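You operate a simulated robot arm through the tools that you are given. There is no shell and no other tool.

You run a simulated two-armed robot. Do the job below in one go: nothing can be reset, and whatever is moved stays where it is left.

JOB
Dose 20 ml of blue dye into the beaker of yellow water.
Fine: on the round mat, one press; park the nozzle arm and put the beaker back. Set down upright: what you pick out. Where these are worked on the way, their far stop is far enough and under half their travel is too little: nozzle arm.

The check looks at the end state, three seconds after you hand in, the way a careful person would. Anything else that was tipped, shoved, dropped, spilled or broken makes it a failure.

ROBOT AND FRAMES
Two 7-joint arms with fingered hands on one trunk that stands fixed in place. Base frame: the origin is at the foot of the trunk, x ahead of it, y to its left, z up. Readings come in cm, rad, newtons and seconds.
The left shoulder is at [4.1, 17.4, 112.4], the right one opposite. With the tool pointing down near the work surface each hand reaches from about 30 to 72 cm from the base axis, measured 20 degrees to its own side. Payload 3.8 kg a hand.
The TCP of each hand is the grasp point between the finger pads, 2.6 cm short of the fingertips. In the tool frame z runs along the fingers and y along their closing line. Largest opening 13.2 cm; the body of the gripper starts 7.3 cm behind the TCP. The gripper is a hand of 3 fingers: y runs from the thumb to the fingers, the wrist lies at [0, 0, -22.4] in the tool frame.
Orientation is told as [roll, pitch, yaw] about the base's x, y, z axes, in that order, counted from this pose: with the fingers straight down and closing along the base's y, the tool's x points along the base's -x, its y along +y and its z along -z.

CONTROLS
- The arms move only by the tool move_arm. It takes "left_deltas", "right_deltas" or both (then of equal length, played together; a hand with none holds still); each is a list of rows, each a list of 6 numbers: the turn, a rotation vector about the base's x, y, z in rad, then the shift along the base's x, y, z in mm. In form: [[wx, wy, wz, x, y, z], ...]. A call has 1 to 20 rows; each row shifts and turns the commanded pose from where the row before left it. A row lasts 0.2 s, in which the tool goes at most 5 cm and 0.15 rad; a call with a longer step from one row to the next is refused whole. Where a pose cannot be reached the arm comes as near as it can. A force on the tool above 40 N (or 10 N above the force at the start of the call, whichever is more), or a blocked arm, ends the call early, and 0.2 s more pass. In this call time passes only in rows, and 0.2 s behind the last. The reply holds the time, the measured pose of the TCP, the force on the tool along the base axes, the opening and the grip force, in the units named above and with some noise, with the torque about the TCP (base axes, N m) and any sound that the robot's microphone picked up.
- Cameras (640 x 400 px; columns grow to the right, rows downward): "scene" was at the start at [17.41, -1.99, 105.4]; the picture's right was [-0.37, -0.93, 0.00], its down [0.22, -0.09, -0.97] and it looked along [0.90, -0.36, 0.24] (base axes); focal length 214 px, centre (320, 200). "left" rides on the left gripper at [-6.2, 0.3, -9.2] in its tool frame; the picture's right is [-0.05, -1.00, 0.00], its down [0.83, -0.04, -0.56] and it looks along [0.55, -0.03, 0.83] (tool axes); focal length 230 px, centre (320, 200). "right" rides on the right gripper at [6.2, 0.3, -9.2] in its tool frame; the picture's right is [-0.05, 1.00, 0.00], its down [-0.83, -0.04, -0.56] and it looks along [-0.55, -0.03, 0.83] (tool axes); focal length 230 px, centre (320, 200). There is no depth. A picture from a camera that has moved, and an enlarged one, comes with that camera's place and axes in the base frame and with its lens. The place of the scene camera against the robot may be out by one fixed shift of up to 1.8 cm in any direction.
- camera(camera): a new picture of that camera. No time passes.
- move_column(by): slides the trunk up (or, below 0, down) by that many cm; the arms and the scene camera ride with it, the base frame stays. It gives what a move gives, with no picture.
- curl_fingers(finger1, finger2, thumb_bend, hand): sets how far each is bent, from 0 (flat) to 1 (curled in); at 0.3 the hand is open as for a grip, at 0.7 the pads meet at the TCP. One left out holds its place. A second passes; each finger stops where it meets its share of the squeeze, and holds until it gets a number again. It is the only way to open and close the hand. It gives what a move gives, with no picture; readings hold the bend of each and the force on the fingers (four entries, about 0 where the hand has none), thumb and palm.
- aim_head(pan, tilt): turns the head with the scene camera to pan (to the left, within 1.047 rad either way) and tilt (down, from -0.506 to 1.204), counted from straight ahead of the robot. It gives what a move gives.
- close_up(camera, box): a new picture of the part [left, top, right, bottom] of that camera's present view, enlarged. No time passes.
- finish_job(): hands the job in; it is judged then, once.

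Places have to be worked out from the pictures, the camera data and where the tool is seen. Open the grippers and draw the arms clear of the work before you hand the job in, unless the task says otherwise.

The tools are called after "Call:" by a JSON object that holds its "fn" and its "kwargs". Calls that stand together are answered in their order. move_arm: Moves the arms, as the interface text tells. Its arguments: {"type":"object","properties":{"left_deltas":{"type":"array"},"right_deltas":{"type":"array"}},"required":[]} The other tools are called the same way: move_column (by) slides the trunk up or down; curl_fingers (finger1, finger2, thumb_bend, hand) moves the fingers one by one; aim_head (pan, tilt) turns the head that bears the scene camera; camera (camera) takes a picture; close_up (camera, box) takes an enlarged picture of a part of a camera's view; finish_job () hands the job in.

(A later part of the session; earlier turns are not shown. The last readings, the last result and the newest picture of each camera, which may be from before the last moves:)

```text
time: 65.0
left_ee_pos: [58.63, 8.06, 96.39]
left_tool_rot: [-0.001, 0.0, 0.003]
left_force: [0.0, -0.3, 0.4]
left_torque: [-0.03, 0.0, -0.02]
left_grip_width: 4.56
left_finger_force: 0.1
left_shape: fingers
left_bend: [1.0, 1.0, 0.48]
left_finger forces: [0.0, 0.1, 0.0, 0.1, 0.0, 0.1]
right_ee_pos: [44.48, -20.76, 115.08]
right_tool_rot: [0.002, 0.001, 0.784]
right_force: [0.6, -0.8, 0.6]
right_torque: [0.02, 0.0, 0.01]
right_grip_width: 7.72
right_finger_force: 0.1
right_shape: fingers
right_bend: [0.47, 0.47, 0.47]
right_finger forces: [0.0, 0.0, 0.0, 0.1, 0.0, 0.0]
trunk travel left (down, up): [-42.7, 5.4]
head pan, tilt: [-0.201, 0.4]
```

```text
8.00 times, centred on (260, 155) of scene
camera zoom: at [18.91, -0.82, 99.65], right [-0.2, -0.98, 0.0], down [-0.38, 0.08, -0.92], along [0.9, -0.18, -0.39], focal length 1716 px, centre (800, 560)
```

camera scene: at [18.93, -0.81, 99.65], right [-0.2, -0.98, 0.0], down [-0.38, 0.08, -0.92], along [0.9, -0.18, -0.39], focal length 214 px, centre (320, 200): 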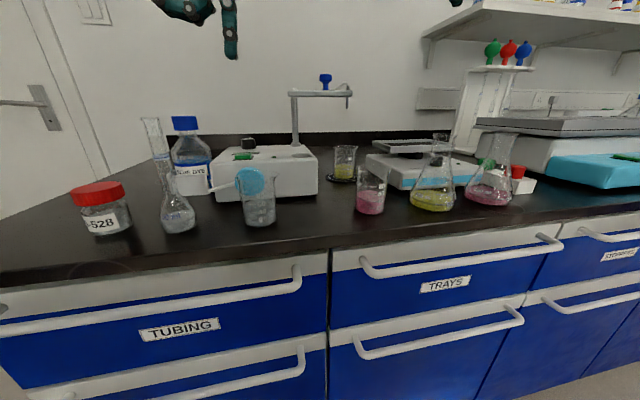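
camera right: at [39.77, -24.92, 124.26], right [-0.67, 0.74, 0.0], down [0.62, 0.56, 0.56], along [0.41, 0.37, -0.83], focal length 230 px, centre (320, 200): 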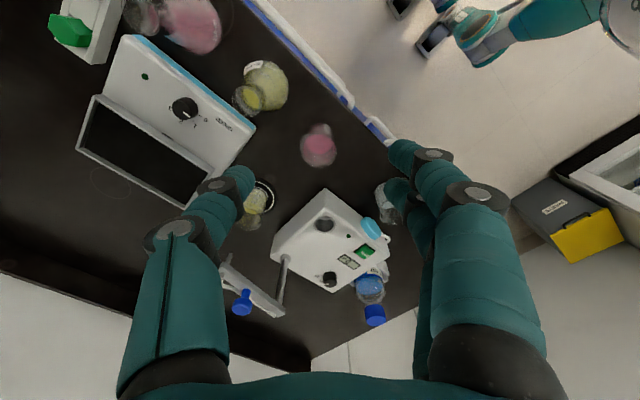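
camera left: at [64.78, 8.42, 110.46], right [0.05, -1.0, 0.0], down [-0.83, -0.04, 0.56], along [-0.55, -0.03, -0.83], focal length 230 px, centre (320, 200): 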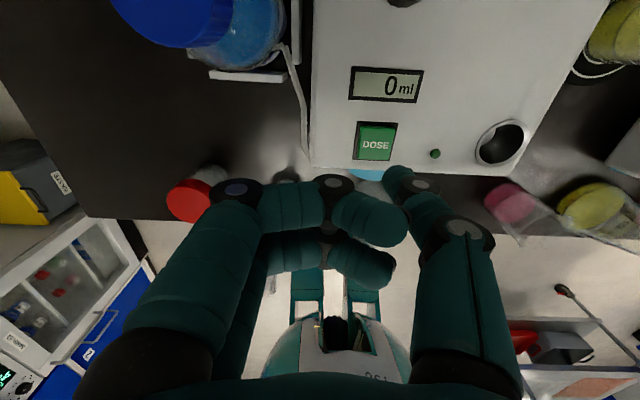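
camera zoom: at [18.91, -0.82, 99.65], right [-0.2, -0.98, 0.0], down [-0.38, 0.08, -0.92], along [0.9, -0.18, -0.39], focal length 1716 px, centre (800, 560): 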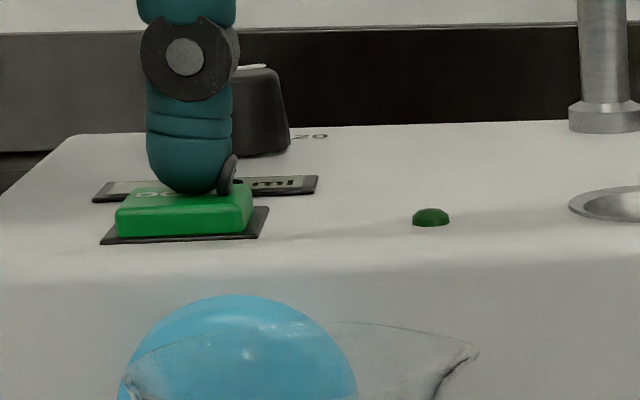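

The thumb touches the button. I press down 4.5 mm and listen.

Call:
{"fn": "move_arm", "kwargs": {"left_deltas": [[0, 0, 0, 0, 0, -1.5], [0, 0, 0, 0, 0, -1.5], [0, 0, 0, 0, 0, -1.5]]}}

Call:
{"fn": "close_up", "kwargs": {"camera": "scene", "box": [230, 130, 290, 180]}}

Call:
{"fn": "close_up", "kwargs": {"camera": "scene", "box": [270, 60, 400, 200]}}

Call:
{"fn": "close_up", "kwargs": {"camera": "left", "box": [300, 60, 480, 260]}}

```text
time: 65.8
left_ee_pos: [58.73, 7.96, 96.09]
left_tool_rot: [0.0, -0.003, 0.001]
left_force: [-0.7, 0.7, 4.9]
left_torque: [-0.3, 0.03, -0.07]
left_grip_width: 4.56
left_finger_force: 2.5
left_shape: fingers
left_bend: [1.0, 1.0, 0.48]
left_finger forces: [0.1, 0.1, 0.0, 0.0, 5.2, 0.0]
right_ee_pos: [44.51, -20.76, 114.97]
right_tool_rot: [-0.001, 0.0, 0.786]
right_force: [-0.5, 0.9, -0.2]
right_torque: [0.01, 0.01, -0.04]
right_grip_width: 7.72
right_finger_force: 0.1
right_shape: fingers
right_bend: [0.47, 0.47, 0.47]
right_finger forces: [0.1, 0.0, 0.1, 0.0, 0.0, 0.0]
trunk travel left (down, up): [-42.7, 5.4]
head pan, tilt: [-0.201, 0.4]
heard: click
```

```text
8.00 times, centred on (260, 155) of scene
camera zoom: at [18.86, -0.81, 99.68], right [-0.2, -0.98, 0.0], down [-0.38, 0.08, -0.92], along [0.9, -0.18, -0.39], focal length 1716 px, centre (800, 560)
```

zoom: 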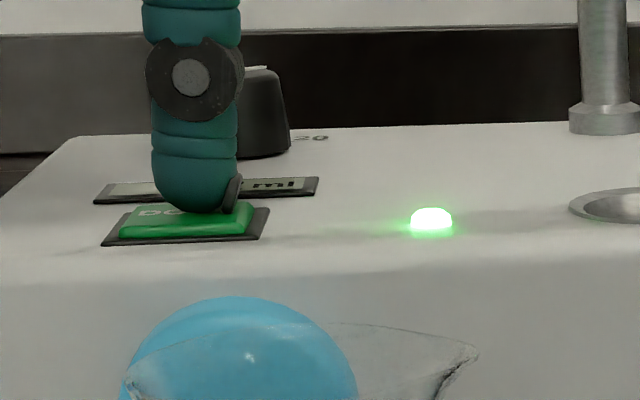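

```text
2.86 times, centred on (335, 130) of scene
camera zoom: at [18.86, -0.81, 99.68], right [-0.2, -0.98, 0.0], down [-0.38, 0.08, -0.92], along [0.9, -0.18, -0.39], focal length 613 px, centre (277, 400)
```

zoom: 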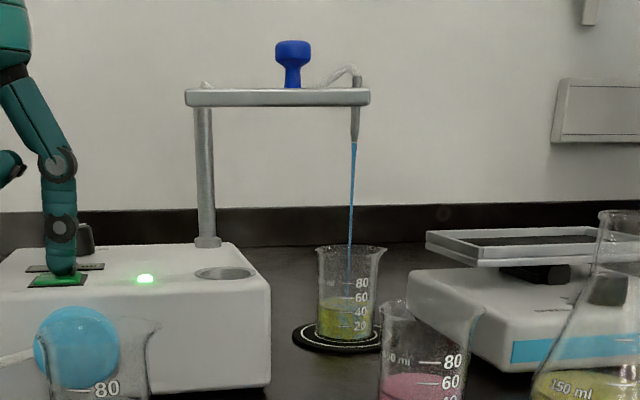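

```text
2.00 times, centred on (390, 160) of left
camera zoom: at [64.78, 8.25, 105.34], right [0.05, -1.0, 0.0], down [-0.83, -0.04, 0.55], along [-0.55, -0.03, -0.83], focal length 460 px, centre (180, 280)
```

zoom: 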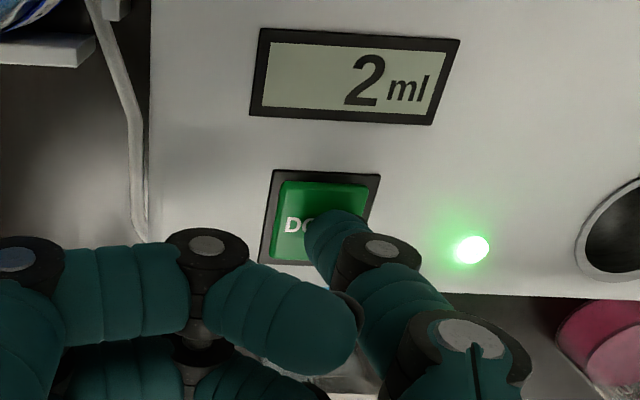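

One click was heard, the lamp is lit and blue dye streams into the beaker, display at 2 ml. I raise the thumb off the button.

Call:
{"fn": "move_arm", "kwargs": {"left_deltas": [[0, 0, 0, 0, 0, 10], [0, 0, 0, 0, 0, 20], [0, 0, 0, 0, 0, 30]]}}

Call:
{"fn": "close_up", "kwargs": {"camera": "left", "box": [300, 60, 480, 260]}}

Call:
{"fn": "close_up", "kwargs": {"camera": "scene", "box": [270, 60, 400, 200]}}

```text
time: 66.6
left_ee_pos: [58.62, 7.91, 102.13]
left_tool_rot: [0.001, 0.002, 0.001]
left_force: [0.9, 0.2, 0.2]
left_torque: [0.02, 0.01, 0.04]
left_grip_width: 4.57
left_finger_force: 0.1
left_shape: fingers
left_bend: [1.0, 1.0, 0.48]
left_finger forces: [0.1, 0.0, 0.0, 0.1, 0.1, 0.0]
right_ee_pos: [44.49, -20.78, 115.2]
right_tool_rot: [0.002, -0.001, 0.787]
right_force: [-1.0, -0.5, 0.4]
right_torque: [0.03, 0.0, -0.01]
right_grip_width: 7.73
right_finger_force: 0.0
right_shape: fingers
right_bend: [0.47, 0.47, 0.47]
right_finger forces: [0.0, 0.0, 0.1, 0.0, 0.1, 0.0]
trunk travel left (down, up): [-42.7, 5.4]
head pan, tilt: [-0.201, 0.4]
```

```text
2.00 times, centred on (390, 160) of left
camera zoom: at [64.77, 8.19, 111.36], right [0.05, -1.0, 0.0], down [-0.83, -0.04, 0.56], along [-0.55, -0.03, -0.83], focal length 460 px, centre (180, 280)
```

zoom: 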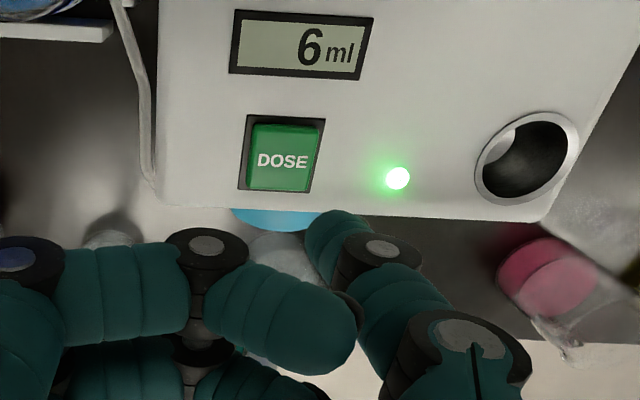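

```text
2.86 times, centred on (335, 130) of scene
camera zoom: at [18.89, -0.83, 99.66], right [-0.2, -0.98, 0.0], down [-0.38, 0.08, -0.92], along [0.9, -0.18, -0.39], focal length 613 px, centre (277, 400)
```

zoom: 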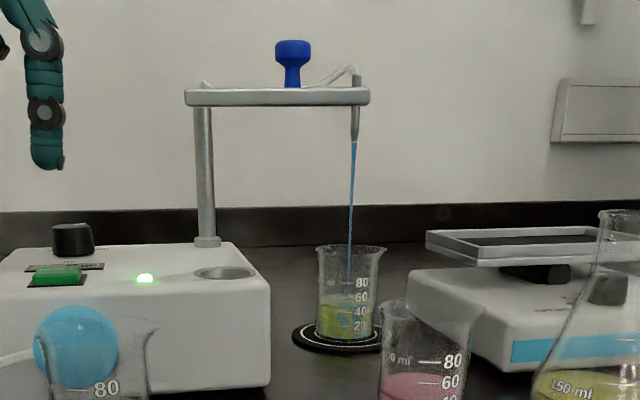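

Dosing runs at about 5 ml/s, 6 ml so far. I hold still for a few seconds until it finishes.

Call:
{"fn": "move_arm", "kwargs": {"left_deltas": [[0, 0, 0, 0, 0, 0], [0, 0, 0, 0, 0, 0], [0, 0, 0, 0, 0, 0], [0, 0, 0, 0, 0, 0], [0, 0, 0, 0, 0, 0], [0, 0, 0, 0, 0, 0], [0, 0, 0, 0, 0, 0], [0, 0, 0, 0, 0, 0], [0, 0, 0, 0, 0, 0], [0, 0, 0, 0, 0, 0], [0, 0, 0, 0, 0, 0], [0, 0, 0, 0, 0, 0], [0, 0, 0, 0, 0, 0], [0, 0, 0, 0, 0, 0], [0, 0, 0, 0, 0, 0], [0, 0, 0, 0, 0, 0], [0, 0, 0, 0, 0, 0], [0, 0, 0, 0, 0, 0], [0, 0, 0, 0, 0, 0], [0, 0, 0, 0, 0, 0]]}}

Call:
{"fn": "close_up", "kwargs": {"camera": "left", "box": [300, 60, 480, 260]}}

Call:
{"fn": "close_up", "kwargs": {"camera": "scene", "box": [270, 60, 400, 200]}}

```text
time: 70.8
left_ee_pos: [58.67, 7.9, 102.08]
left_tool_rot: [0.001, -0.001, 0.0]
left_force: [0.0, -0.8, -0.5]
left_torque: [0.02, -0.02, 0.0]
left_grip_width: 4.57
left_finger_force: 0.0
left_shape: fingers
left_bend: [1.0, 1.0, 0.48]
left_finger forces: [0.1, 0.0, 0.1, 0.1, 0.0, 0.0]
right_ee_pos: [44.54, -20.76, 115.11]
right_tool_rot: [0.001, -0.001, 0.786]
right_force: [0.5, 0.4, -0.1]
right_torque: [-0.03, 0.04, 0.01]
right_grip_width: 7.73
right_finger_force: 0.1
right_shape: fingers
right_bend: [0.47, 0.47, 0.47]
right_finger forces: [0.0, 0.0, 0.0, 0.0, 0.1, 0.0]
trunk travel left (down, up): [-42.7, 5.4]
head pan, tilt: [-0.201, 0.4]
```

```text
2.00 times, centred on (390, 160) of left
camera zoom: at [64.8, 8.19, 111.33], right [0.05, -1.0, 0.0], down [-0.83, -0.04, 0.56], along [-0.55, -0.03, -0.83], focal length 460 px, centre (180, 280)
```

zoom: 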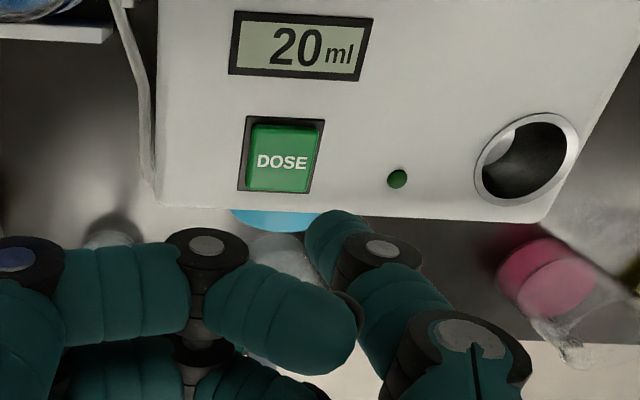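

```text
2.86 times, centred on (335, 130) of scene
camera zoom: at [18.91, -0.82, 99.65], right [-0.2, -0.98, 0.0], down [-0.38, 0.08, -0.92], along [0.9, -0.18, -0.39], focal length 613 px, centre (277, 400)
```

zoom: 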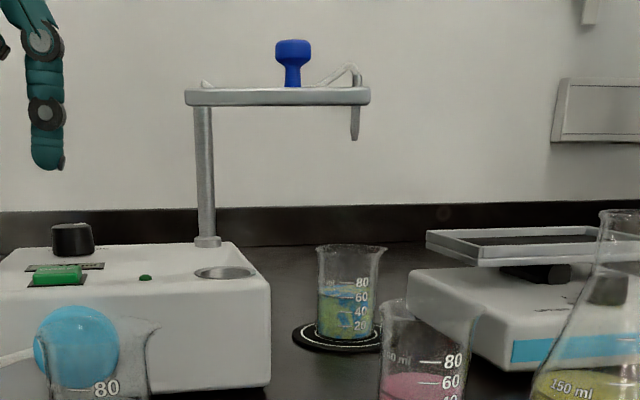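

The display shows 20 ml, the lamp is off and the stream has stopped. I take the left hand up and away to the left.

Call:
{"fn": "move_arm", "kwargs": {"left_deltas": [[0, 0, 0, 0, 0, 35], [0, 0, 0, -15, 20, 30], [0, 0, 0, -25, 30, 15], [0, 0, 0, -30, 35, 0], [0, 0, 0, -30, 35, 0], [0, 0, 0, -30, 35, 0], [0, 0, 0, -20, 30, 0]]}}

Call:
{"fn": "move_arm", "kwargs": {"right_deltas": [[0, -0.1, 0, 20, 0, 10], [0, -0.1, 0, 25, 5, 10], [0, -0.1, 0, 25, 10, 0], [0, 0, 0, 30, 15, 0], [0, 0, 0, 30, 15, 0], [0, 0, 0, 30, 15, 0], [0, 0, 0, 30, 15, 0], [0, 0, 0, 25, 15, 0], [0, 0, 0, 23, 13, 0]]}}

Call:
{"fn": "camera", "kwargs": {"camera": "right"}}

Call:
{"fn": "close_up", "kwargs": {"camera": "scene", "box": [240, 20, 420, 200]}}

```text
time: 72.4
left_ee_pos: [43.62, 26.66, 110.45]
left_tool_rot: [0.002, 0.0, 0.0]
left_force: [0.4, 0.1, -1.4]
left_torque: [-0.01, -0.02, 0.02]
left_grip_width: 4.54
left_finger_force: 0.1
left_shape: fingers
left_bend: [1.0, 1.0, 0.48]
left_finger forces: [0.0, 0.0, 0.1, 0.0, 0.0, 0.0]
right_ee_pos: [44.45, -20.61, 115.01]
right_tool_rot: [0.001, 0.001, 0.785]
right_force: [-0.2, 0.5, 1.3]
right_torque: [-0.04, -0.03, -0.02]
right_grip_width: 7.73
right_finger_force: 0.0
right_shape: fingers
right_bend: [0.47, 0.47, 0.47]
right_finger forces: [0.0, 0.0, 0.0, 0.0, 0.0, 0.0]
trunk travel left (down, up): [-42.7, 5.4]
head pan, tilt: [-0.201, 0.4]
```

```text
time: 74.4
left_ee_pos: [43.77, 26.73, 110.39]
left_tool_rot: [-0.001, 0.001, 0.002]
left_force: [0.1, 0.2, 0.5]
left_torque: [0.01, 0.0, 0.01]
left_grip_width: 4.55
left_finger_force: 0.1
left_shape: fingers
left_bend: [1.0, 1.0, 0.48]
left_finger forces: [0.0, 0.0, 0.1, 0.1, 0.0, 0.0]
right_ee_pos: [68.31, -10.19, 117.05]
right_tool_rot: [-0.216, -0.208, 0.812]
right_force: [-0.2, 0.3, -0.2]
right_torque: [-0.05, -0.03, -0.02]
right_grip_width: 7.71
right_finger_force: 0.1
right_shape: fingers
right_bend: [0.47, 0.47, 0.47]
right_finger forces: [0.1, 0.0, 0.1, 0.1, 0.1, 0.1]
trunk travel left (down, up): [-42.7, 5.4]
head pan, tilt: [-0.201, 0.4]
```

```text
taken
camera right: at [61.16, -14.4, 124.5], right [-0.64, 0.74, -0.2], down [0.42, 0.56, 0.71], along [0.64, 0.37, -0.67], focal length 230 px, centre (320, 200)
```

right: 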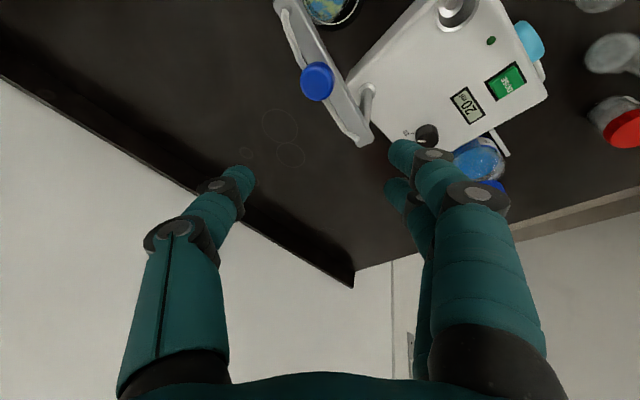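

```text
2.22 times, centred on (330, 110) of scene
camera zoom: at [18.91, -0.74, 99.65], right [-0.2, -0.98, 0.0], down [-0.38, 0.08, -0.92], along [0.9, -0.18, -0.39], focal length 477 px, centre (298, 400)
```

zoom: 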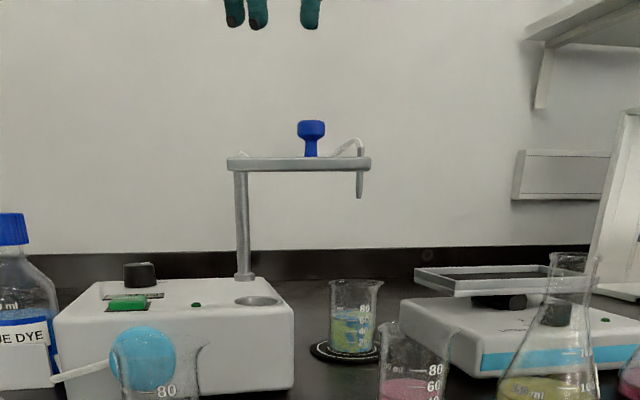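

The knob is where expected, (68.8, -13), and the thumb is about 3.4 cm beyond it. I descend behind the knob to z≈109 and look.

Call:
{"fn": "move_arm", "kwargs": {"right_deltas": [[0, 0, 0, 0, -2, -20], [0, 0, 0, 0, 0, -20], [0, 0, 0, 0, 0, -20], [0, 0, 0, 0, 0, -20]]}}

Call:
{"fn": "camera", "kwargs": {"camera": "right"}}

Call:
{"fn": "close_up", "kwargs": {"camera": "scene", "box": [240, 20, 420, 200]}}

```text
time: 75.4
left_ee_pos: [43.8, 26.66, 110.31]
left_tool_rot: [0.001, 0.001, 0.002]
left_force: [0.3, -0.5, -0.9]
left_torque: [-0.03, 0.0, 0.01]
left_grip_width: 4.6
left_finger_force: 0.1
left_shape: fingers
left_bend: [1.0, 1.0, 0.48]
left_finger forces: [0.0, 0.1, 0.0, 0.0, 0.1, 0.0]
right_ee_pos: [68.2, -10.64, 109.11]
right_tool_rot: [-0.215, -0.211, 0.809]
right_force: [0.3, -0.9, -0.4]
right_torque: [-0.01, -0.02, -0.03]
right_grip_width: 7.74
right_finger_force: 0.2
right_shape: fingers
right_bend: [0.47, 0.47, 0.47]
right_finger forces: [0.1, 0.0, 0.0, 0.0, 0.0, 0.0]
trunk travel left (down, up): [-42.7, 5.4]
head pan, tilt: [-0.201, 0.4]
```

```text
taken
camera right: at [61.07, -14.78, 116.45], right [-0.64, 0.74, -0.2], down [0.43, 0.56, 0.71], along [0.64, 0.37, -0.67], focal length 230 px, centre (320, 200)
```

right: 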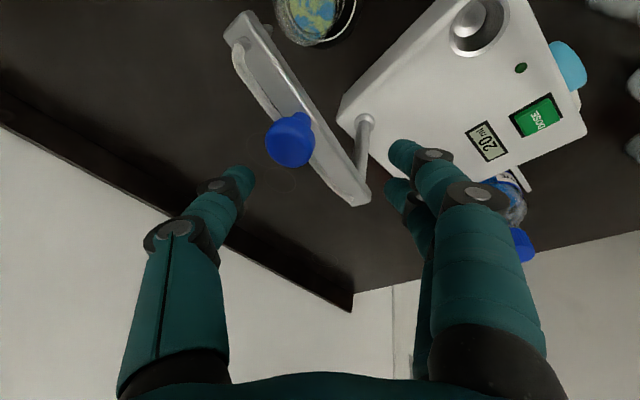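

```text
2.22 times, centred on (330, 110) of scene
camera zoom: at [18.92, -0.83, 99.65], right [-0.2, -0.98, 0.0], down [-0.38, 0.08, -0.92], along [0.9, -0.18, -0.39], focal length 477 px, centre (298, 400)
```

zoom: 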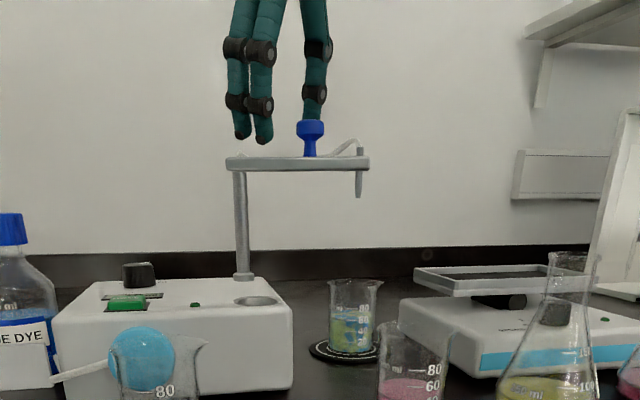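

The thumb is behind the knob, fingers in front. I lower to z≈106.5, then draw the hand toward the robot to make contact.

Call:
{"fn": "move_arm", "kwargs": {"right_deltas": [[0, 0, 0, 0, 0, -10], [0, 0, 0, 0, 0, -10], [0, 0, 0, 0, 0, -6], [0, 0, 0, -5, 0, 0], [0, 0, 0, -5, 0, 0]]}}

Call:
{"fn": "camera", "kwargs": {"camera": "right"}}

Call:
{"fn": "close_up", "kwargs": {"camera": "scene", "box": [240, 20, 420, 200]}}

```text
time: 76.6
left_ee_pos: [43.67, 26.6, 110.4]
left_tool_rot: [0.001, 0.001, 0.002]
left_force: [-0.2, 0.3, 0.1]
left_torque: [-0.03, 0.03, -0.04]
left_grip_width: 4.55
left_finger_force: 0.0
left_shape: fingers
left_bend: [1.0, 1.0, 0.48]
left_finger forces: [0.0, 0.1, 0.0, 0.0, 0.1, 0.1]
right_ee_pos: [67.25, -10.83, 106.56]
right_tool_rot: [-0.215, -0.211, 0.81]
right_force: [0.7, -0.4, -0.2]
right_torque: [-0.02, 0.01, 0.03]
right_grip_width: 7.76
right_finger_force: 0.4
right_shape: fingers
right_bend: [0.47, 0.47, 0.47]
right_finger forces: [0.1, 0.0, 0.0, 0.1, 0.2, 0.1]
trunk travel left (down, up): [-42.7, 5.4]
head pan, tilt: [-0.201, 0.4]
```

```text
taken
camera right: at [60.07, -14.9, 113.88], right [-0.64, 0.74, -0.2], down [0.43, 0.56, 0.71], along [0.64, 0.37, -0.67], focal length 230 px, centre (320, 200)
```

right: 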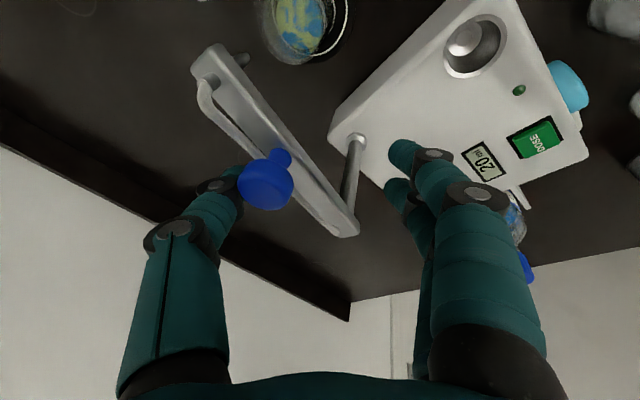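

```text
2.22 times, centred on (330, 110) of scene
camera zoom: at [18.91, -0.82, 99.65], right [-0.2, -0.98, 0.0], down [-0.38, 0.08, -0.92], along [0.9, -0.18, -0.39], focal length 477 px, centre (298, 400)
```

zoom: 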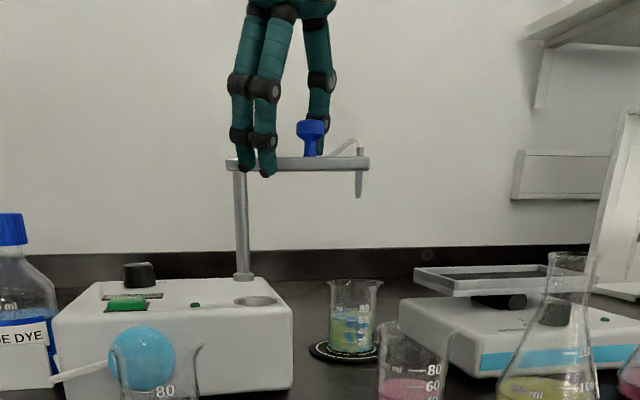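

The thumb touches the knob's far side. I pull the knob back along its arc, first to about 230°.

Call:
{"fn": "move_arm", "kwargs": {"right_deltas": [[0, 0, 0, -6, 2, 0], [0, 0, 0, -6, 3, 0], [0, 0, 0, -6, 1, 0], [0, 0, 0, -6, 1, 0], [0, 0, 0, -6, 1.5, 0], [0, 0, 0, -6, 2, 0]]}}

Call:
{"fn": "camera", "kwargs": {"camera": "right"}}

Call:
{"fn": "close_up", "kwargs": {"camera": "scene", "box": [240, 20, 420, 200]}}

```text
time: 78.0
left_ee_pos: [43.79, 26.5, 110.43]
left_tool_rot: [0.0, 0.0, 0.001]
left_force: [-0.8, 0.0, 0.6]
left_torque: [-0.02, 0.02, -0.04]
left_grip_width: 4.56
left_finger_force: 0.1
left_shape: fingers
left_bend: [1.0, 1.0, 0.48]
left_finger forces: [0.0, 0.0, 0.0, 0.0, 0.1, 0.0]
right_ee_pos: [63.71, -9.64, 106.23]
right_tool_rot: [-0.214, -0.208, 0.811]
right_force: [-0.1, -0.7, -0.6]
right_torque: [-0.01, -0.02, -0.01]
right_grip_width: 7.8
right_finger_force: 0.0
right_shape: fingers
right_bend: [0.47, 0.47, 0.47]
right_finger forces: [0.0, 0.0, 0.0, 0.1, 0.2, 0.1]
trunk travel left (down, up): [-42.7, 5.4]
head pan, tilt: [-0.201, 0.4]
```

```text
taken
camera right: at [56.5, -13.79, 113.83], right [-0.64, 0.74, -0.2], down [0.43, 0.56, 0.71], along [0.64, 0.37, -0.67], focal length 230 px, centre (320, 200)
```

right: 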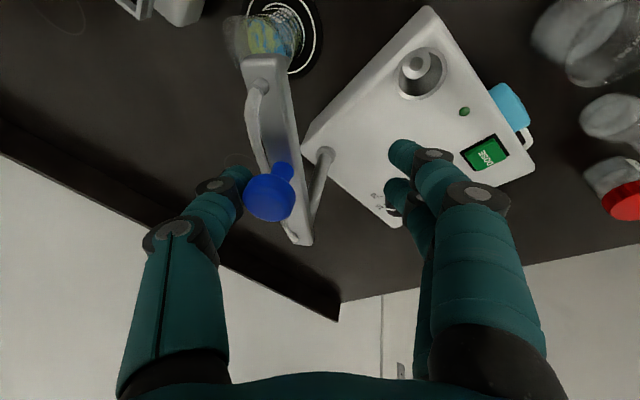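

```text
2.22 times, centred on (330, 110) of scene
camera zoom: at [18.91, -0.82, 99.65], right [-0.2, -0.98, 0.0], down [-0.38, 0.08, -0.92], along [0.9, -0.18, -0.39], focal length 477 px, centre (298, 400)
```

zoom: 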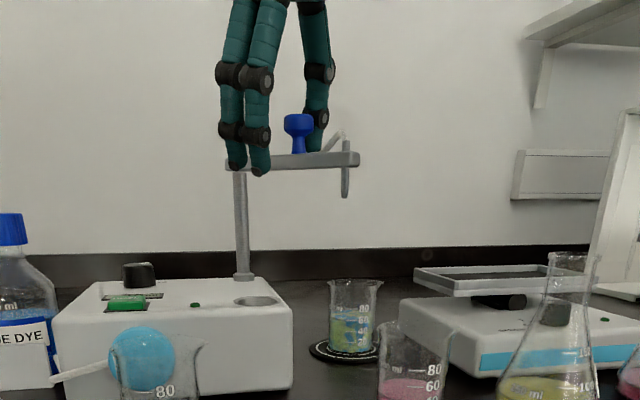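

The bar follows the thumb. I continue the arc to about 200°.

Call:
{"fn": "move_arm", "kwargs": {"right_deltas": [[0, 0, 0, -5.5, 2.5, 0], [0, 0, 0, -5, 3, 0], [0, 0, 0, -5, 3.5, 0], [0, 0, 0, -4.5, 4, 0], [0, 0, 0, -4, 4.5, 0], [0, 0, 0, -4, 4.5, 0]]}}

Call:
{"fn": "camera", "kwargs": {"camera": "right"}}

Call:
{"fn": "close_up", "kwargs": {"camera": "scene", "box": [240, 20, 420, 200]}}

```text
time: 79.4
left_ee_pos: [43.87, 26.59, 110.52]
left_tool_rot: [0.0, 0.001, 0.003]
left_force: [-0.1, 0.4, 0.3]
left_torque: [0.02, -0.04, 0.03]
left_grip_width: 4.55
left_finger_force: 0.1
left_shape: fingers
left_bend: [1.0, 1.0, 0.48]
left_finger forces: [0.0, 0.1, 0.1, 0.0, 0.0, 0.0]
right_ee_pos: [60.85, -7.45, 106.34]
right_tool_rot: [-0.215, -0.21, 0.809]
right_force: [0.4, -0.8, -0.6]
right_torque: [-0.03, 0.0, 0.02]
right_grip_width: 7.8
right_finger_force: 0.3
right_shape: fingers
right_bend: [0.47, 0.47, 0.47]
right_finger forces: [0.0, 0.1, 0.0, 0.0, 0.2, 0.1]
trunk travel left (down, up): [-42.7, 5.4]
head pan, tilt: [-0.201, 0.4]
```

```text
taken
camera right: at [53.72, -11.61, 113.8], right [-0.64, 0.74, -0.2], down [0.43, 0.56, 0.71], along [0.64, 0.37, -0.67], focal length 230 px, centre (320, 200)
```

right: 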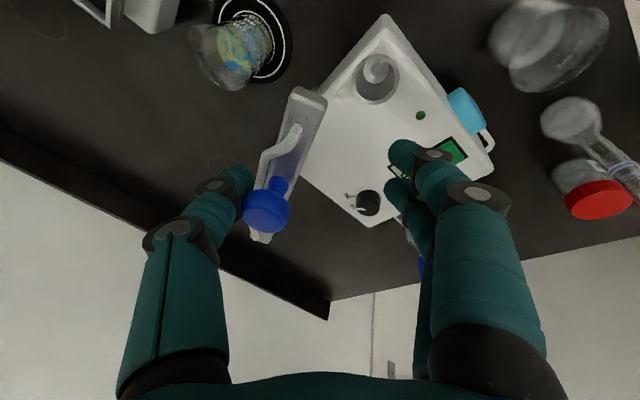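

```text
2.22 times, centred on (330, 110) of scene
camera zoom: at [18.91, -0.82, 99.65], right [-0.2, -0.98, 0.0], down [-0.38, 0.08, -0.92], along [0.9, -0.18, -0.39], focal length 477 px, centre (298, 400)
```

zoom: 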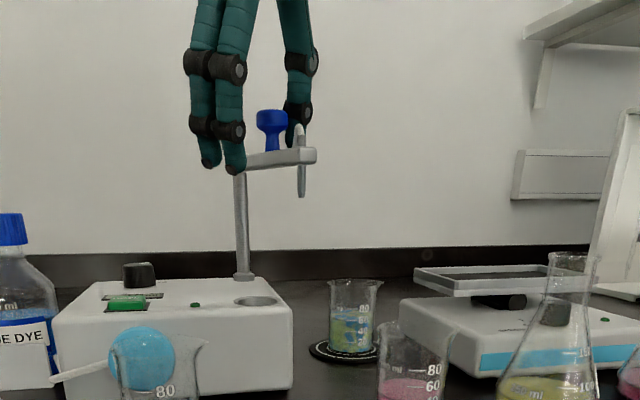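

About 25° to go. I continue to the parked direction.

Call:
{"fn": "move_arm", "kwargs": {"right_deltas": [[0, 0, 0, -3.5, 5, 0], [0, 0, 0, -3, 5, 0], [0, 0, 0, -2.5, 5.5, 0], [0, 0, 0, -2.2, 5.5, 0]]}}

Call:
{"fn": "camera", "kwargs": {"camera": "right"}}

Call:
{"fn": "close_up", "kwargs": {"camera": "scene", "box": [220, 20, 400, 200]}}

```text
time: 80.4
left_ee_pos: [43.69, 26.59, 110.28]
left_tool_rot: [-0.002, -0.001, 0.001]
left_force: [0.5, -0.4, 0.4]
left_torque: [0.03, 0.03, -0.01]
left_grip_width: 4.54
left_finger_force: 0.2
left_shape: fingers
left_bend: [1.0, 1.0, 0.48]
left_finger forces: [0.0, 0.0, 0.0, 0.0, 0.0, 0.0]
right_ee_pos: [59.69, -5.35, 106.45]
right_tool_rot: [-0.213, -0.211, 0.809]
right_force: [0.0, 0.3, 0.0]
right_torque: [0.02, 0.03, -0.03]
right_grip_width: 7.77
right_finger_force: 0.1
right_shape: fingers
right_bend: [0.47, 0.47, 0.47]
right_finger forces: [0.0, 0.0, 0.0, 0.1, 0.1, 0.0]
trunk travel left (down, up): [-42.7, 5.4]
head pan, tilt: [-0.201, 0.4]
```

```text
taken
camera right: at [52.53, -9.51, 113.85], right [-0.64, 0.74, -0.2], down [0.43, 0.56, 0.71], along [0.64, 0.37, -0.67], focal length 230 px, centre (320, 200)
```

right: 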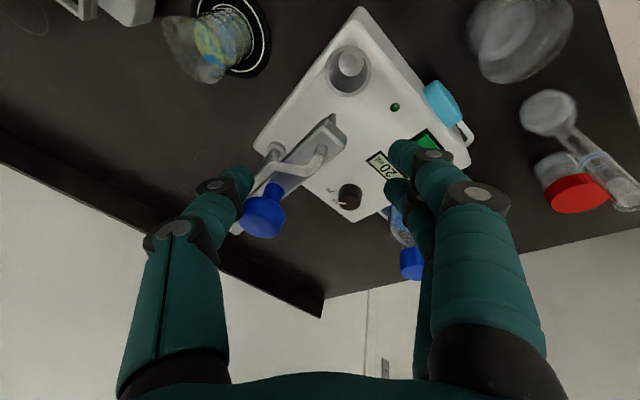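

```text
2.22 times, centred on (310, 110) of scene
camera zoom: at [18.91, -0.82, 99.65], right [-0.2, -0.98, 0.0], down [-0.38, 0.08, -0.92], along [0.9, -0.18, -0.39], focal length 477 px, centre (342, 400)
```

zoom: 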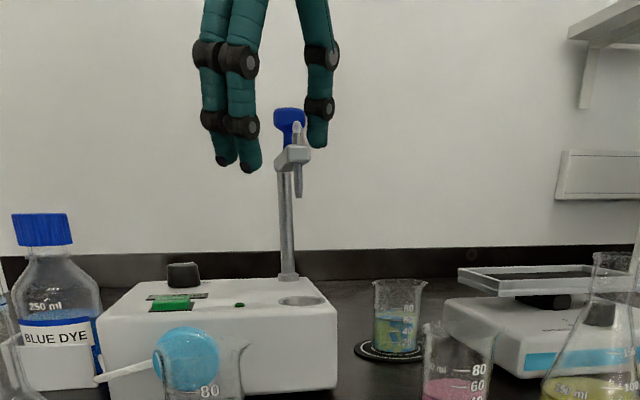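

The nozzle is back over the drip cup. I push gently a few mm further to seat the arm at its parking stop.

Call:
{"fn": "move_arm", "kwargs": {"right_deltas": [[0, 0, 0, -0.5, 2.5, 0], [0, 0, 0, -0.5, 2.5, 0]]}}

Call:
{"fn": "close_up", "kwargs": {"camera": "right", "box": [180, 80, 380, 260]}}

Call:
{"fn": "close_up", "kwargs": {"camera": "scene", "box": [270, 60, 370, 180]}}

```text
time: 81.0
left_ee_pos: [43.76, 26.55, 110.37]
left_tool_rot: [0.0, -0.001, 0.002]
left_force: [0.5, -0.3, 0.0]
left_torque: [-0.02, 0.0, 0.0]
left_grip_width: 4.55
left_finger_force: 0.0
left_shape: fingers
left_bend: [1.0, 1.0, 0.48]
left_finger forces: [0.0, 0.0, 0.0, 0.0, 0.0, 0.1]
right_ee_pos: [59.66, -4.94, 106.44]
right_tool_rot: [-0.215, -0.207, 0.809]
right_force: [-1.4, -4.2, -0.6]
right_torque: [-0.01, 0.04, -0.2]
right_grip_width: 7.91
right_finger_force: 2.2
right_shape: fingers
right_bend: [0.47, 0.47, 0.46]
right_finger forces: [0.0, 0.0, 0.0, 0.1, 4.4, 0.0]
trunk travel left (down, up): [-42.7, 5.4]
head pan, tilt: [-0.201, 0.4]
```

```text
2.22 times, centred on (280, 170) of right
camera zoom: at [52.49, -9.12, 113.86], right [-0.64, 0.74, -0.2], down [0.43, 0.56, 0.71], along [0.64, 0.37, -0.67], focal length 511 px, centre (409, 267)
```

zoom: 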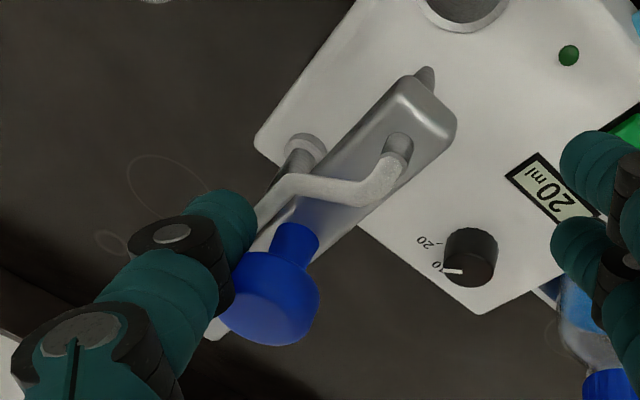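

```text
3.33 times, centred on (320, 120) of scene
camera zoom: at [18.89, -0.87, 99.65], right [-0.2, -0.98, 0.0], down [-0.38, 0.08, -0.92], along [0.9, -0.18, -0.39], focal length 715 px, centre (320, 467)
```

zoom: 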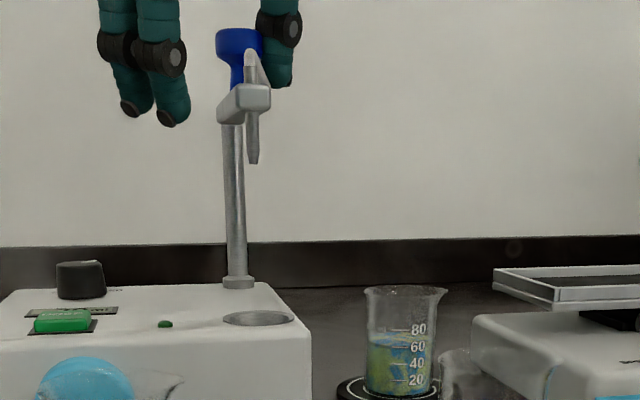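

The parking stop is felt (4.4 N) and the nozzle is over the cup. I back the thumb off 6 mm and lift the hand straight up.

Call:
{"fn": "move_arm", "kwargs": {"right_deltas": [[0, 0, 0, 0.5, -4, 0], [0, 0, 0, 0.5, -4, 0], [0, 0, 0, 0, 0, 15], [0, 0, 0, 0, 0, 25], [0, 0, 0, 0, 0, 30], [0, 0, 0, -10, 0, 30]]}}

Call:
{"fn": "close_up", "kwargs": {"camera": "scene", "box": [250, 60, 380, 200]}}

Call:
{"fn": "camera", "kwargs": {"camera": "right"}}

```text
time: 82.4
left_ee_pos: [43.76, 26.7, 110.39]
left_tool_rot: [0.001, -0.001, 0.002]
left_force: [0.2, -0.3, 1.2]
left_torque: [-0.01, -0.04, -0.01]
left_grip_width: 4.58
left_finger_force: 0.0
left_shape: fingers
left_bend: [1.0, 1.0, 0.48]
left_finger forces: [0.1, 0.0, 0.0, 0.0, 0.0, 0.0]
right_ee_pos: [58.64, -5.57, 116.17]
right_tool_rot: [-0.215, -0.211, 0.81]
right_force: [-0.3, 0.6, 0.5]
right_torque: [0.0, 0.01, 0.0]
right_grip_width: 7.8
right_finger_force: 0.2
right_shape: fingers
right_bend: [0.47, 0.47, 0.47]
right_finger forces: [0.0, 0.0, 0.1, 0.1, 0.1, 0.1]
trunk travel left (down, up): [-42.7, 5.4]
head pan, tilt: [-0.201, 0.4]
```

```text
2.86 times, centred on (315, 130) of scene
camera zoom: at [18.86, -0.82, 99.67], right [-0.2, -0.98, 0.0], down [-0.38, 0.08, -0.92], along [0.9, -0.18, -0.39], focal length 613 px, centre (334, 400)
```

zoom: 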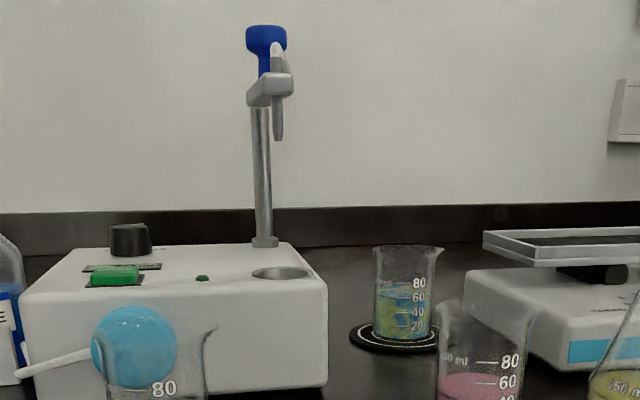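

```text
taken
camera right: at [51.49, -9.78, 123.79], right [-0.64, 0.74, -0.2], down [0.43, 0.56, 0.71], along [0.64, 0.37, -0.67], focal length 230 px, centre (320, 200)
```

right: 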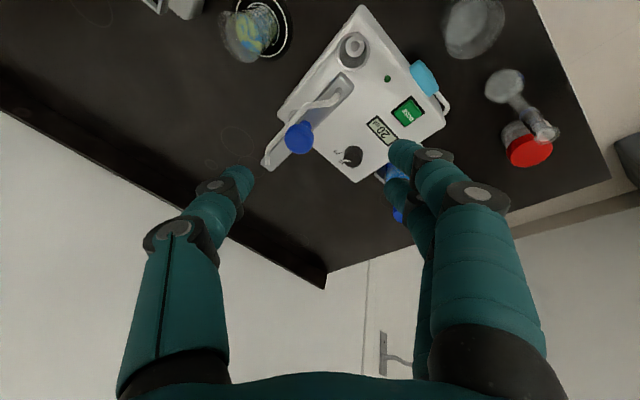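

The nozzle arm is parked as at the start. I bring the right hand back upright and over toward the beaker's line at y≈-17.7.

Call:
{"fn": "move_arm", "kwargs": {"right_deltas": [[0, 0.1, 0, -25, -15, 0], [0, 0.1, 0, -25, -25, 0], [0, 0.1, 0, -25, -25, 0], [0, 0, 0, -15, -30, -20], [0, 0, 0, 0, -26, -30], [0, 0, 0, 0, 0, -30], [0, 0, 0, 0, 0, -30], [0, 0, 0, 0, 0, -30]]}}

Call:
{"fn": "camera", "kwargs": {"camera": "right"}}

```text
time: 84.2
left_ee_pos: [43.8, 26.66, 110.5]
left_tool_rot: [0.0, -0.001, 0.003]
left_force: [0.1, 0.8, -0.2]
left_torque: [-0.01, -0.03, -0.01]
left_grip_width: 4.57
left_finger_force: 0.0
left_shape: fingers
left_bend: [1.0, 1.0, 0.48]
left_finger forces: [0.0, 0.0, 0.1, 0.1, 0.0, 0.1]
right_ee_pos: [49.84, -17.73, 102.12]
right_tool_rot: [0.004, -0.001, 0.786]
right_force: [0.1, 0.6, -0.3]
right_torque: [0.02, 0.01, 0.01]
right_grip_width: 7.8
right_finger_force: 0.0
right_shape: fingers
right_bend: [0.47, 0.47, 0.47]
right_finger forces: [0.1, 0.0, 0.1, 0.0, 0.0, 0.0]
trunk travel left (down, up): [-42.7, 5.4]
head pan, tilt: [-0.201, 0.4]
```

```text
taken
camera right: at [45.15, -21.81, 111.41], right [-0.67, 0.74, 0.0], down [0.62, 0.56, 0.56], along [0.41, 0.37, -0.83], focal length 230 px, centre (320, 200)
```

right: 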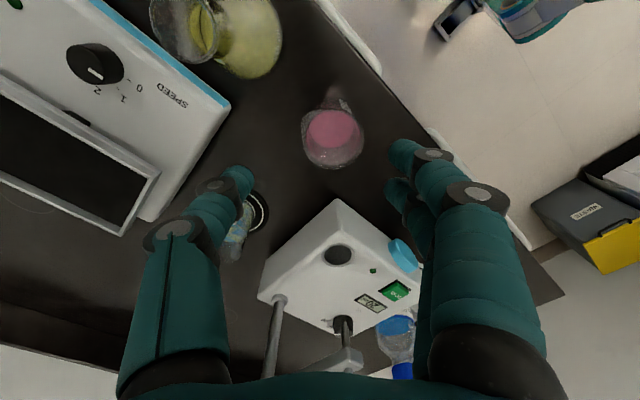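

The hand is upright again. I move forward over the mat at about z=98, above the beaker.

Call:
{"fn": "move_arm", "kwargs": {"right_deltas": [[0, 0, 0, 15, 0, 0], [0, 0, 0, 22, 0, 0], [0, 0, 0, 25, 0, -5], [0, 0, 0, 25, 0, -8], [0, 0, 0, 25, 0, -8], [0, 0, 0, 25, 0, -8], [0, 0, 0, 22, 0.5, -6], [0, 0, 0, 15, 0, -4]]}}

Call:
{"fn": "close_up", "kwargs": {"camera": "right", "box": [200, 60, 440, 280]}}

Call:
{"fn": "close_up", "kwargs": {"camera": "scene", "box": [290, 60, 420, 200]}}

```text
time: 86.0
left_ee_pos: [43.8, 26.73, 110.3]
left_tool_rot: [0.0, -0.001, 0.003]
left_force: [0.7, 0.3, -0.1]
left_torque: [-0.03, -0.01, 0.02]
left_grip_width: 4.59
left_finger_force: 0.0
left_shape: fingers
left_bend: [1.0, 1.0, 0.48]
left_finger forces: [0.1, 0.0, 0.0, 0.0, 0.0, 0.0]
right_ee_pos: [67.36, -17.89, 98.33]
right_tool_rot: [-0.001, -0.001, 0.787]
right_force: [-0.4, -0.3, -0.1]
right_torque: [0.0, 0.01, 0.02]
right_grip_width: 7.81
right_finger_force: 0.1
right_shape: fingers
right_bend: [0.47, 0.47, 0.47]
right_finger forces: [0.0, 0.0, 0.0, 0.0, 0.0, 0.1]
trunk travel left (down, up): [-42.7, 5.4]
head pan, tilt: [-0.201, 0.4]
```

```text
1.82 times, centred on (320, 170) of right
camera zoom: at [62.59, -21.99, 107.58], right [-0.67, 0.74, 0.0], down [0.62, 0.56, 0.56], along [0.41, 0.37, -0.83], focal length 418 px, centre (320, 254)
```

zoom: 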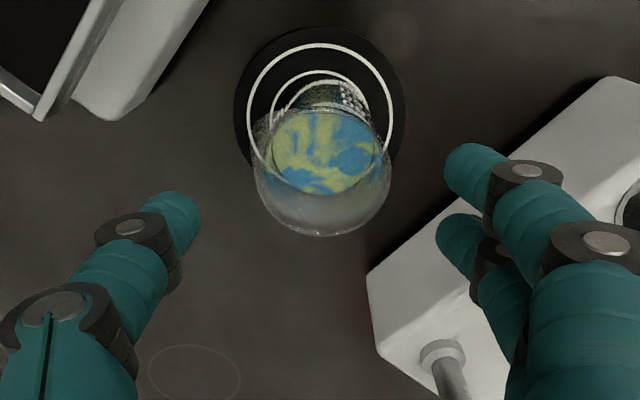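

```text
2.86 times, centred on (355, 130) of scene
camera zoom: at [18.92, -0.79, 99.65], right [-0.2, -0.98, 0.0], down [-0.38, 0.08, -0.92], along [0.9, -0.18, -0.39], focal length 613 px, centre (220, 400)
```

zoom: 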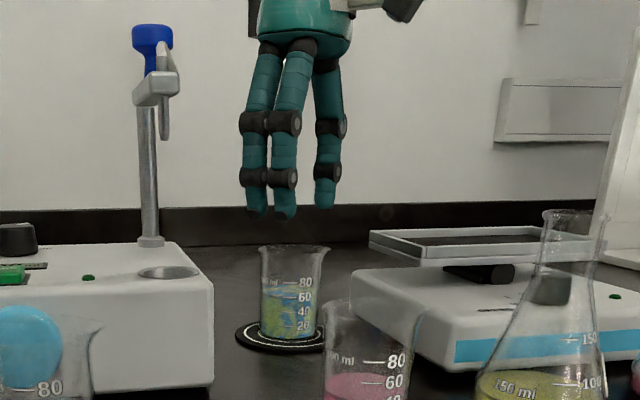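

The beaker with the blue-yellow mix is right below and centred. I lower to the same grip height, z≈90.7.

Call:
{"fn": "move_arm", "kwargs": {"right_deltas": [[0, 0, 0, 0, 2, -15], [0, 0, 0, 0, 0, -18], [0, 0, 0, 0, 0, -18], [0, 0, 0, 0, 0, -15], [0, 0, 0, 0, 0, -10]]}}

Call:
{"fn": "close_up", "kwargs": {"camera": "right", "box": [200, 60, 440, 280]}}

Call:
{"fn": "close_up", "kwargs": {"camera": "scene", "box": [290, 60, 420, 200]}}

```text
time: 87.2
left_ee_pos: [43.72, 26.57, 110.22]
left_tool_rot: [-0.001, 0.0, 0.001]
left_force: [0.5, 0.5, 0.1]
left_torque: [0.0, -0.04, 0.02]
left_grip_width: 4.57
left_finger_force: 0.1
left_shape: fingers
left_bend: [1.0, 1.0, 0.48]
left_finger forces: [0.1, 0.1, 0.0, 0.0, 0.1, 0.0]
right_ee_pos: [67.17, -17.61, 90.76]
right_tool_rot: [0.002, -0.001, 0.785]
right_force: [0.5, -0.4, -0.5]
right_torque: [-0.02, 0.0, 0.04]
right_grip_width: 7.8
right_finger_force: 0.0
right_shape: fingers
right_bend: [0.47, 0.47, 0.47]
right_finger forces: [0.0, 0.1, 0.0, 0.0, 0.1, 0.1]
trunk travel left (down, up): [-42.7, 5.4]
head pan, tilt: [-0.201, 0.4]
```

```text
1.82 times, centred on (320, 170) of right
camera zoom: at [62.56, -21.79, 100.06], right [-0.67, 0.74, 0.0], down [0.62, 0.56, 0.55], along [0.41, 0.37, -0.83], focal length 418 px, centre (320, 254)
```

zoom: 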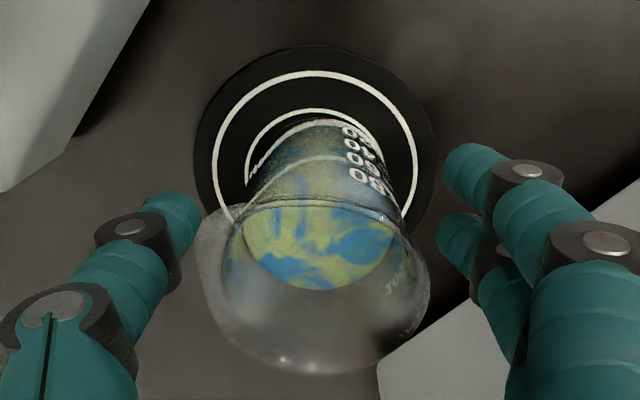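

```text
2.86 times, centred on (355, 130) of scene
camera zoom: at [18.92, -0.82, 99.65], right [-0.2, -0.98, 0.0], down [-0.38, 0.08, -0.92], along [0.9, -0.18, -0.39], focal length 613 px, centre (220, 400)
```

zoom: 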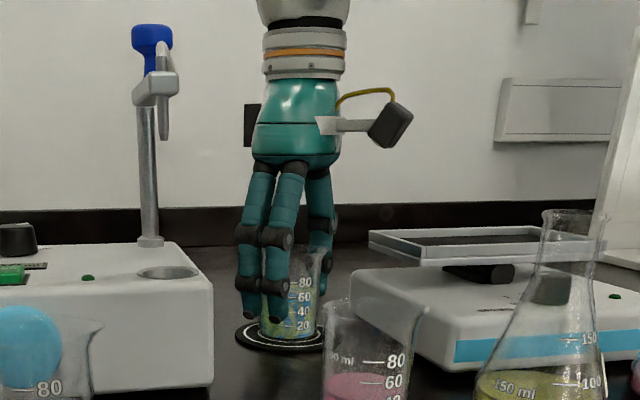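

Same geometry as at release. I close the fingers in the same gentle steps.

Call:
{"fn": "curl_fingers", "kwargs": {"hand": "right", "finger1": 0.55, "finger2": 0.55, "thumb_bend": 0.55}}

Call:
{"fn": "curl_fingers", "kwargs": {"hand": "right", "finger1": 0.6, "finger2": 0.6, "thumb_bend": 0.6}}

```text
time: 88.2
left_ee_pos: [43.77, 26.71, 110.37]
left_tool_rot: [0.0, 0.002, 0.003]
left_force: [0.3, -0.2, 0.4]
left_torque: [0.01, 0.02, -0.01]
left_grip_width: 4.54
left_finger_force: 0.0
left_shape: fingers
left_bend: [1.0, 1.0, 0.48]
left_finger forces: [0.0, 0.0, 0.1, 0.1, 0.0, 0.2]
right_ee_pos: [67.18, -17.53, 90.91]
right_tool_rot: [0.001, 0.001, 0.787]
right_force: [-0.3, -0.1, 1.1]
right_torque: [-0.01, 0.0, -0.03]
right_grip_width: 5.19
right_finger_force: 0.2
right_shape: fingers
right_bend: [0.55, 0.55, 0.55]
right_finger forces: [0.0, 0.0, 0.0, 0.1, 0.1, 0.0]
trunk travel left (down, up): [-42.7, 5.4]
head pan, tilt: [-0.201, 0.4]
```

```text
time: 89.2
left_ee_pos: [43.7, 26.54, 110.31]
left_tool_rot: [-0.002, 0.0, 0.002]
left_force: [0.2, -0.2, 0.0]
left_torque: [0.03, -0.02, -0.02]
left_grip_width: 4.59
left_finger_force: 0.0
left_shape: fingers
left_bend: [1.0, 1.0, 0.48]
left_finger forces: [0.1, 0.1, 0.0, 0.0, 0.0, 0.1]
right_ee_pos: [67.18, -17.62, 90.79]
right_tool_rot: [0.002, 0.0, 0.785]
right_force: [0.0, -0.9, -0.3]
right_torque: [0.02, 0.02, -0.01]
right_grip_width: 4.52
right_finger_force: 4.2
right_shape: fingers
right_bend: [0.58, 0.56, 0.58]
right_finger forces: [1.5, 2.7, 0.0, 0.1, 4.4, 0.1]
trunk travel left (down, up): [-42.7, 5.4]
head pan, tilt: [-0.201, 0.4]
```

The beaker is held with the same 4.4 N. I lift it smoothly to z≈97.3.

Call:
{"fn": "move_arm", "kwargs": {"right_deltas": [[0, 0, 0, 0, 0, 3], [0, 0, 0, 0, 0, 6], [0, 0, 0, 0, 0, 9], [0, 0, 0, 0, 0, 11], [0, 0, 0, 0, 0, 11], [0, 0, 0, 0, 0, 10], [0, 0, 0, 0, 0, 8], [0, 0, 0, 0, 0, 5], [0, 0, 0, 0, 0, 2]]}}

Call:
{"fn": "close_up", "kwargs": {"camera": "scene", "box": [290, 60, 420, 200]}}

```text
time: 91.2
left_ee_pos: [43.78, 26.6, 110.37]
left_tool_rot: [0.0, -0.001, 0.001]
left_force: [0.3, -0.4, -0.7]
left_torque: [-0.03, 0.01, 0.01]
left_grip_width: 4.58
left_finger_force: 0.0
left_shape: fingers
left_bend: [1.0, 1.0, 0.48]
left_finger forces: [0.0, 0.1, 0.0, 0.1, 0.0, 0.1]
right_ee_pos: [67.19, -17.63, 97.36]
right_tool_rot: [0.001, 0.0, 0.785]
right_force: [-0.8, -0.3, -1.8]
right_torque: [0.0, 0.01, -0.03]
right_grip_width: 4.5
right_finger_force: 4.5
right_shape: fingers
right_bend: [0.58, 0.56, 0.58]
right_finger forces: [1.5, 2.7, 0.1, 0.1, 4.3, 0.0]
trunk travel left (down, up): [-42.7, 5.4]
head pan, tilt: [-0.201, 0.4]
```

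```text
2.86 times, centred on (355, 130) of scene
camera zoom: at [18.92, -0.82, 99.65], right [-0.2, -0.98, 0.0], down [-0.38, 0.08, -0.92], along [0.9, -0.18, -0.39], focal length 613 px, centre (220, 400)
```

zoom: 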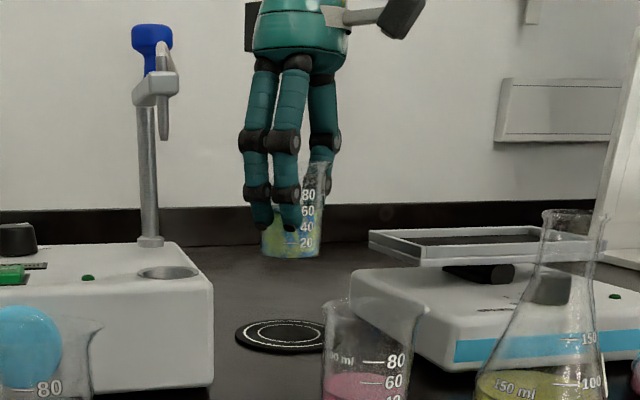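

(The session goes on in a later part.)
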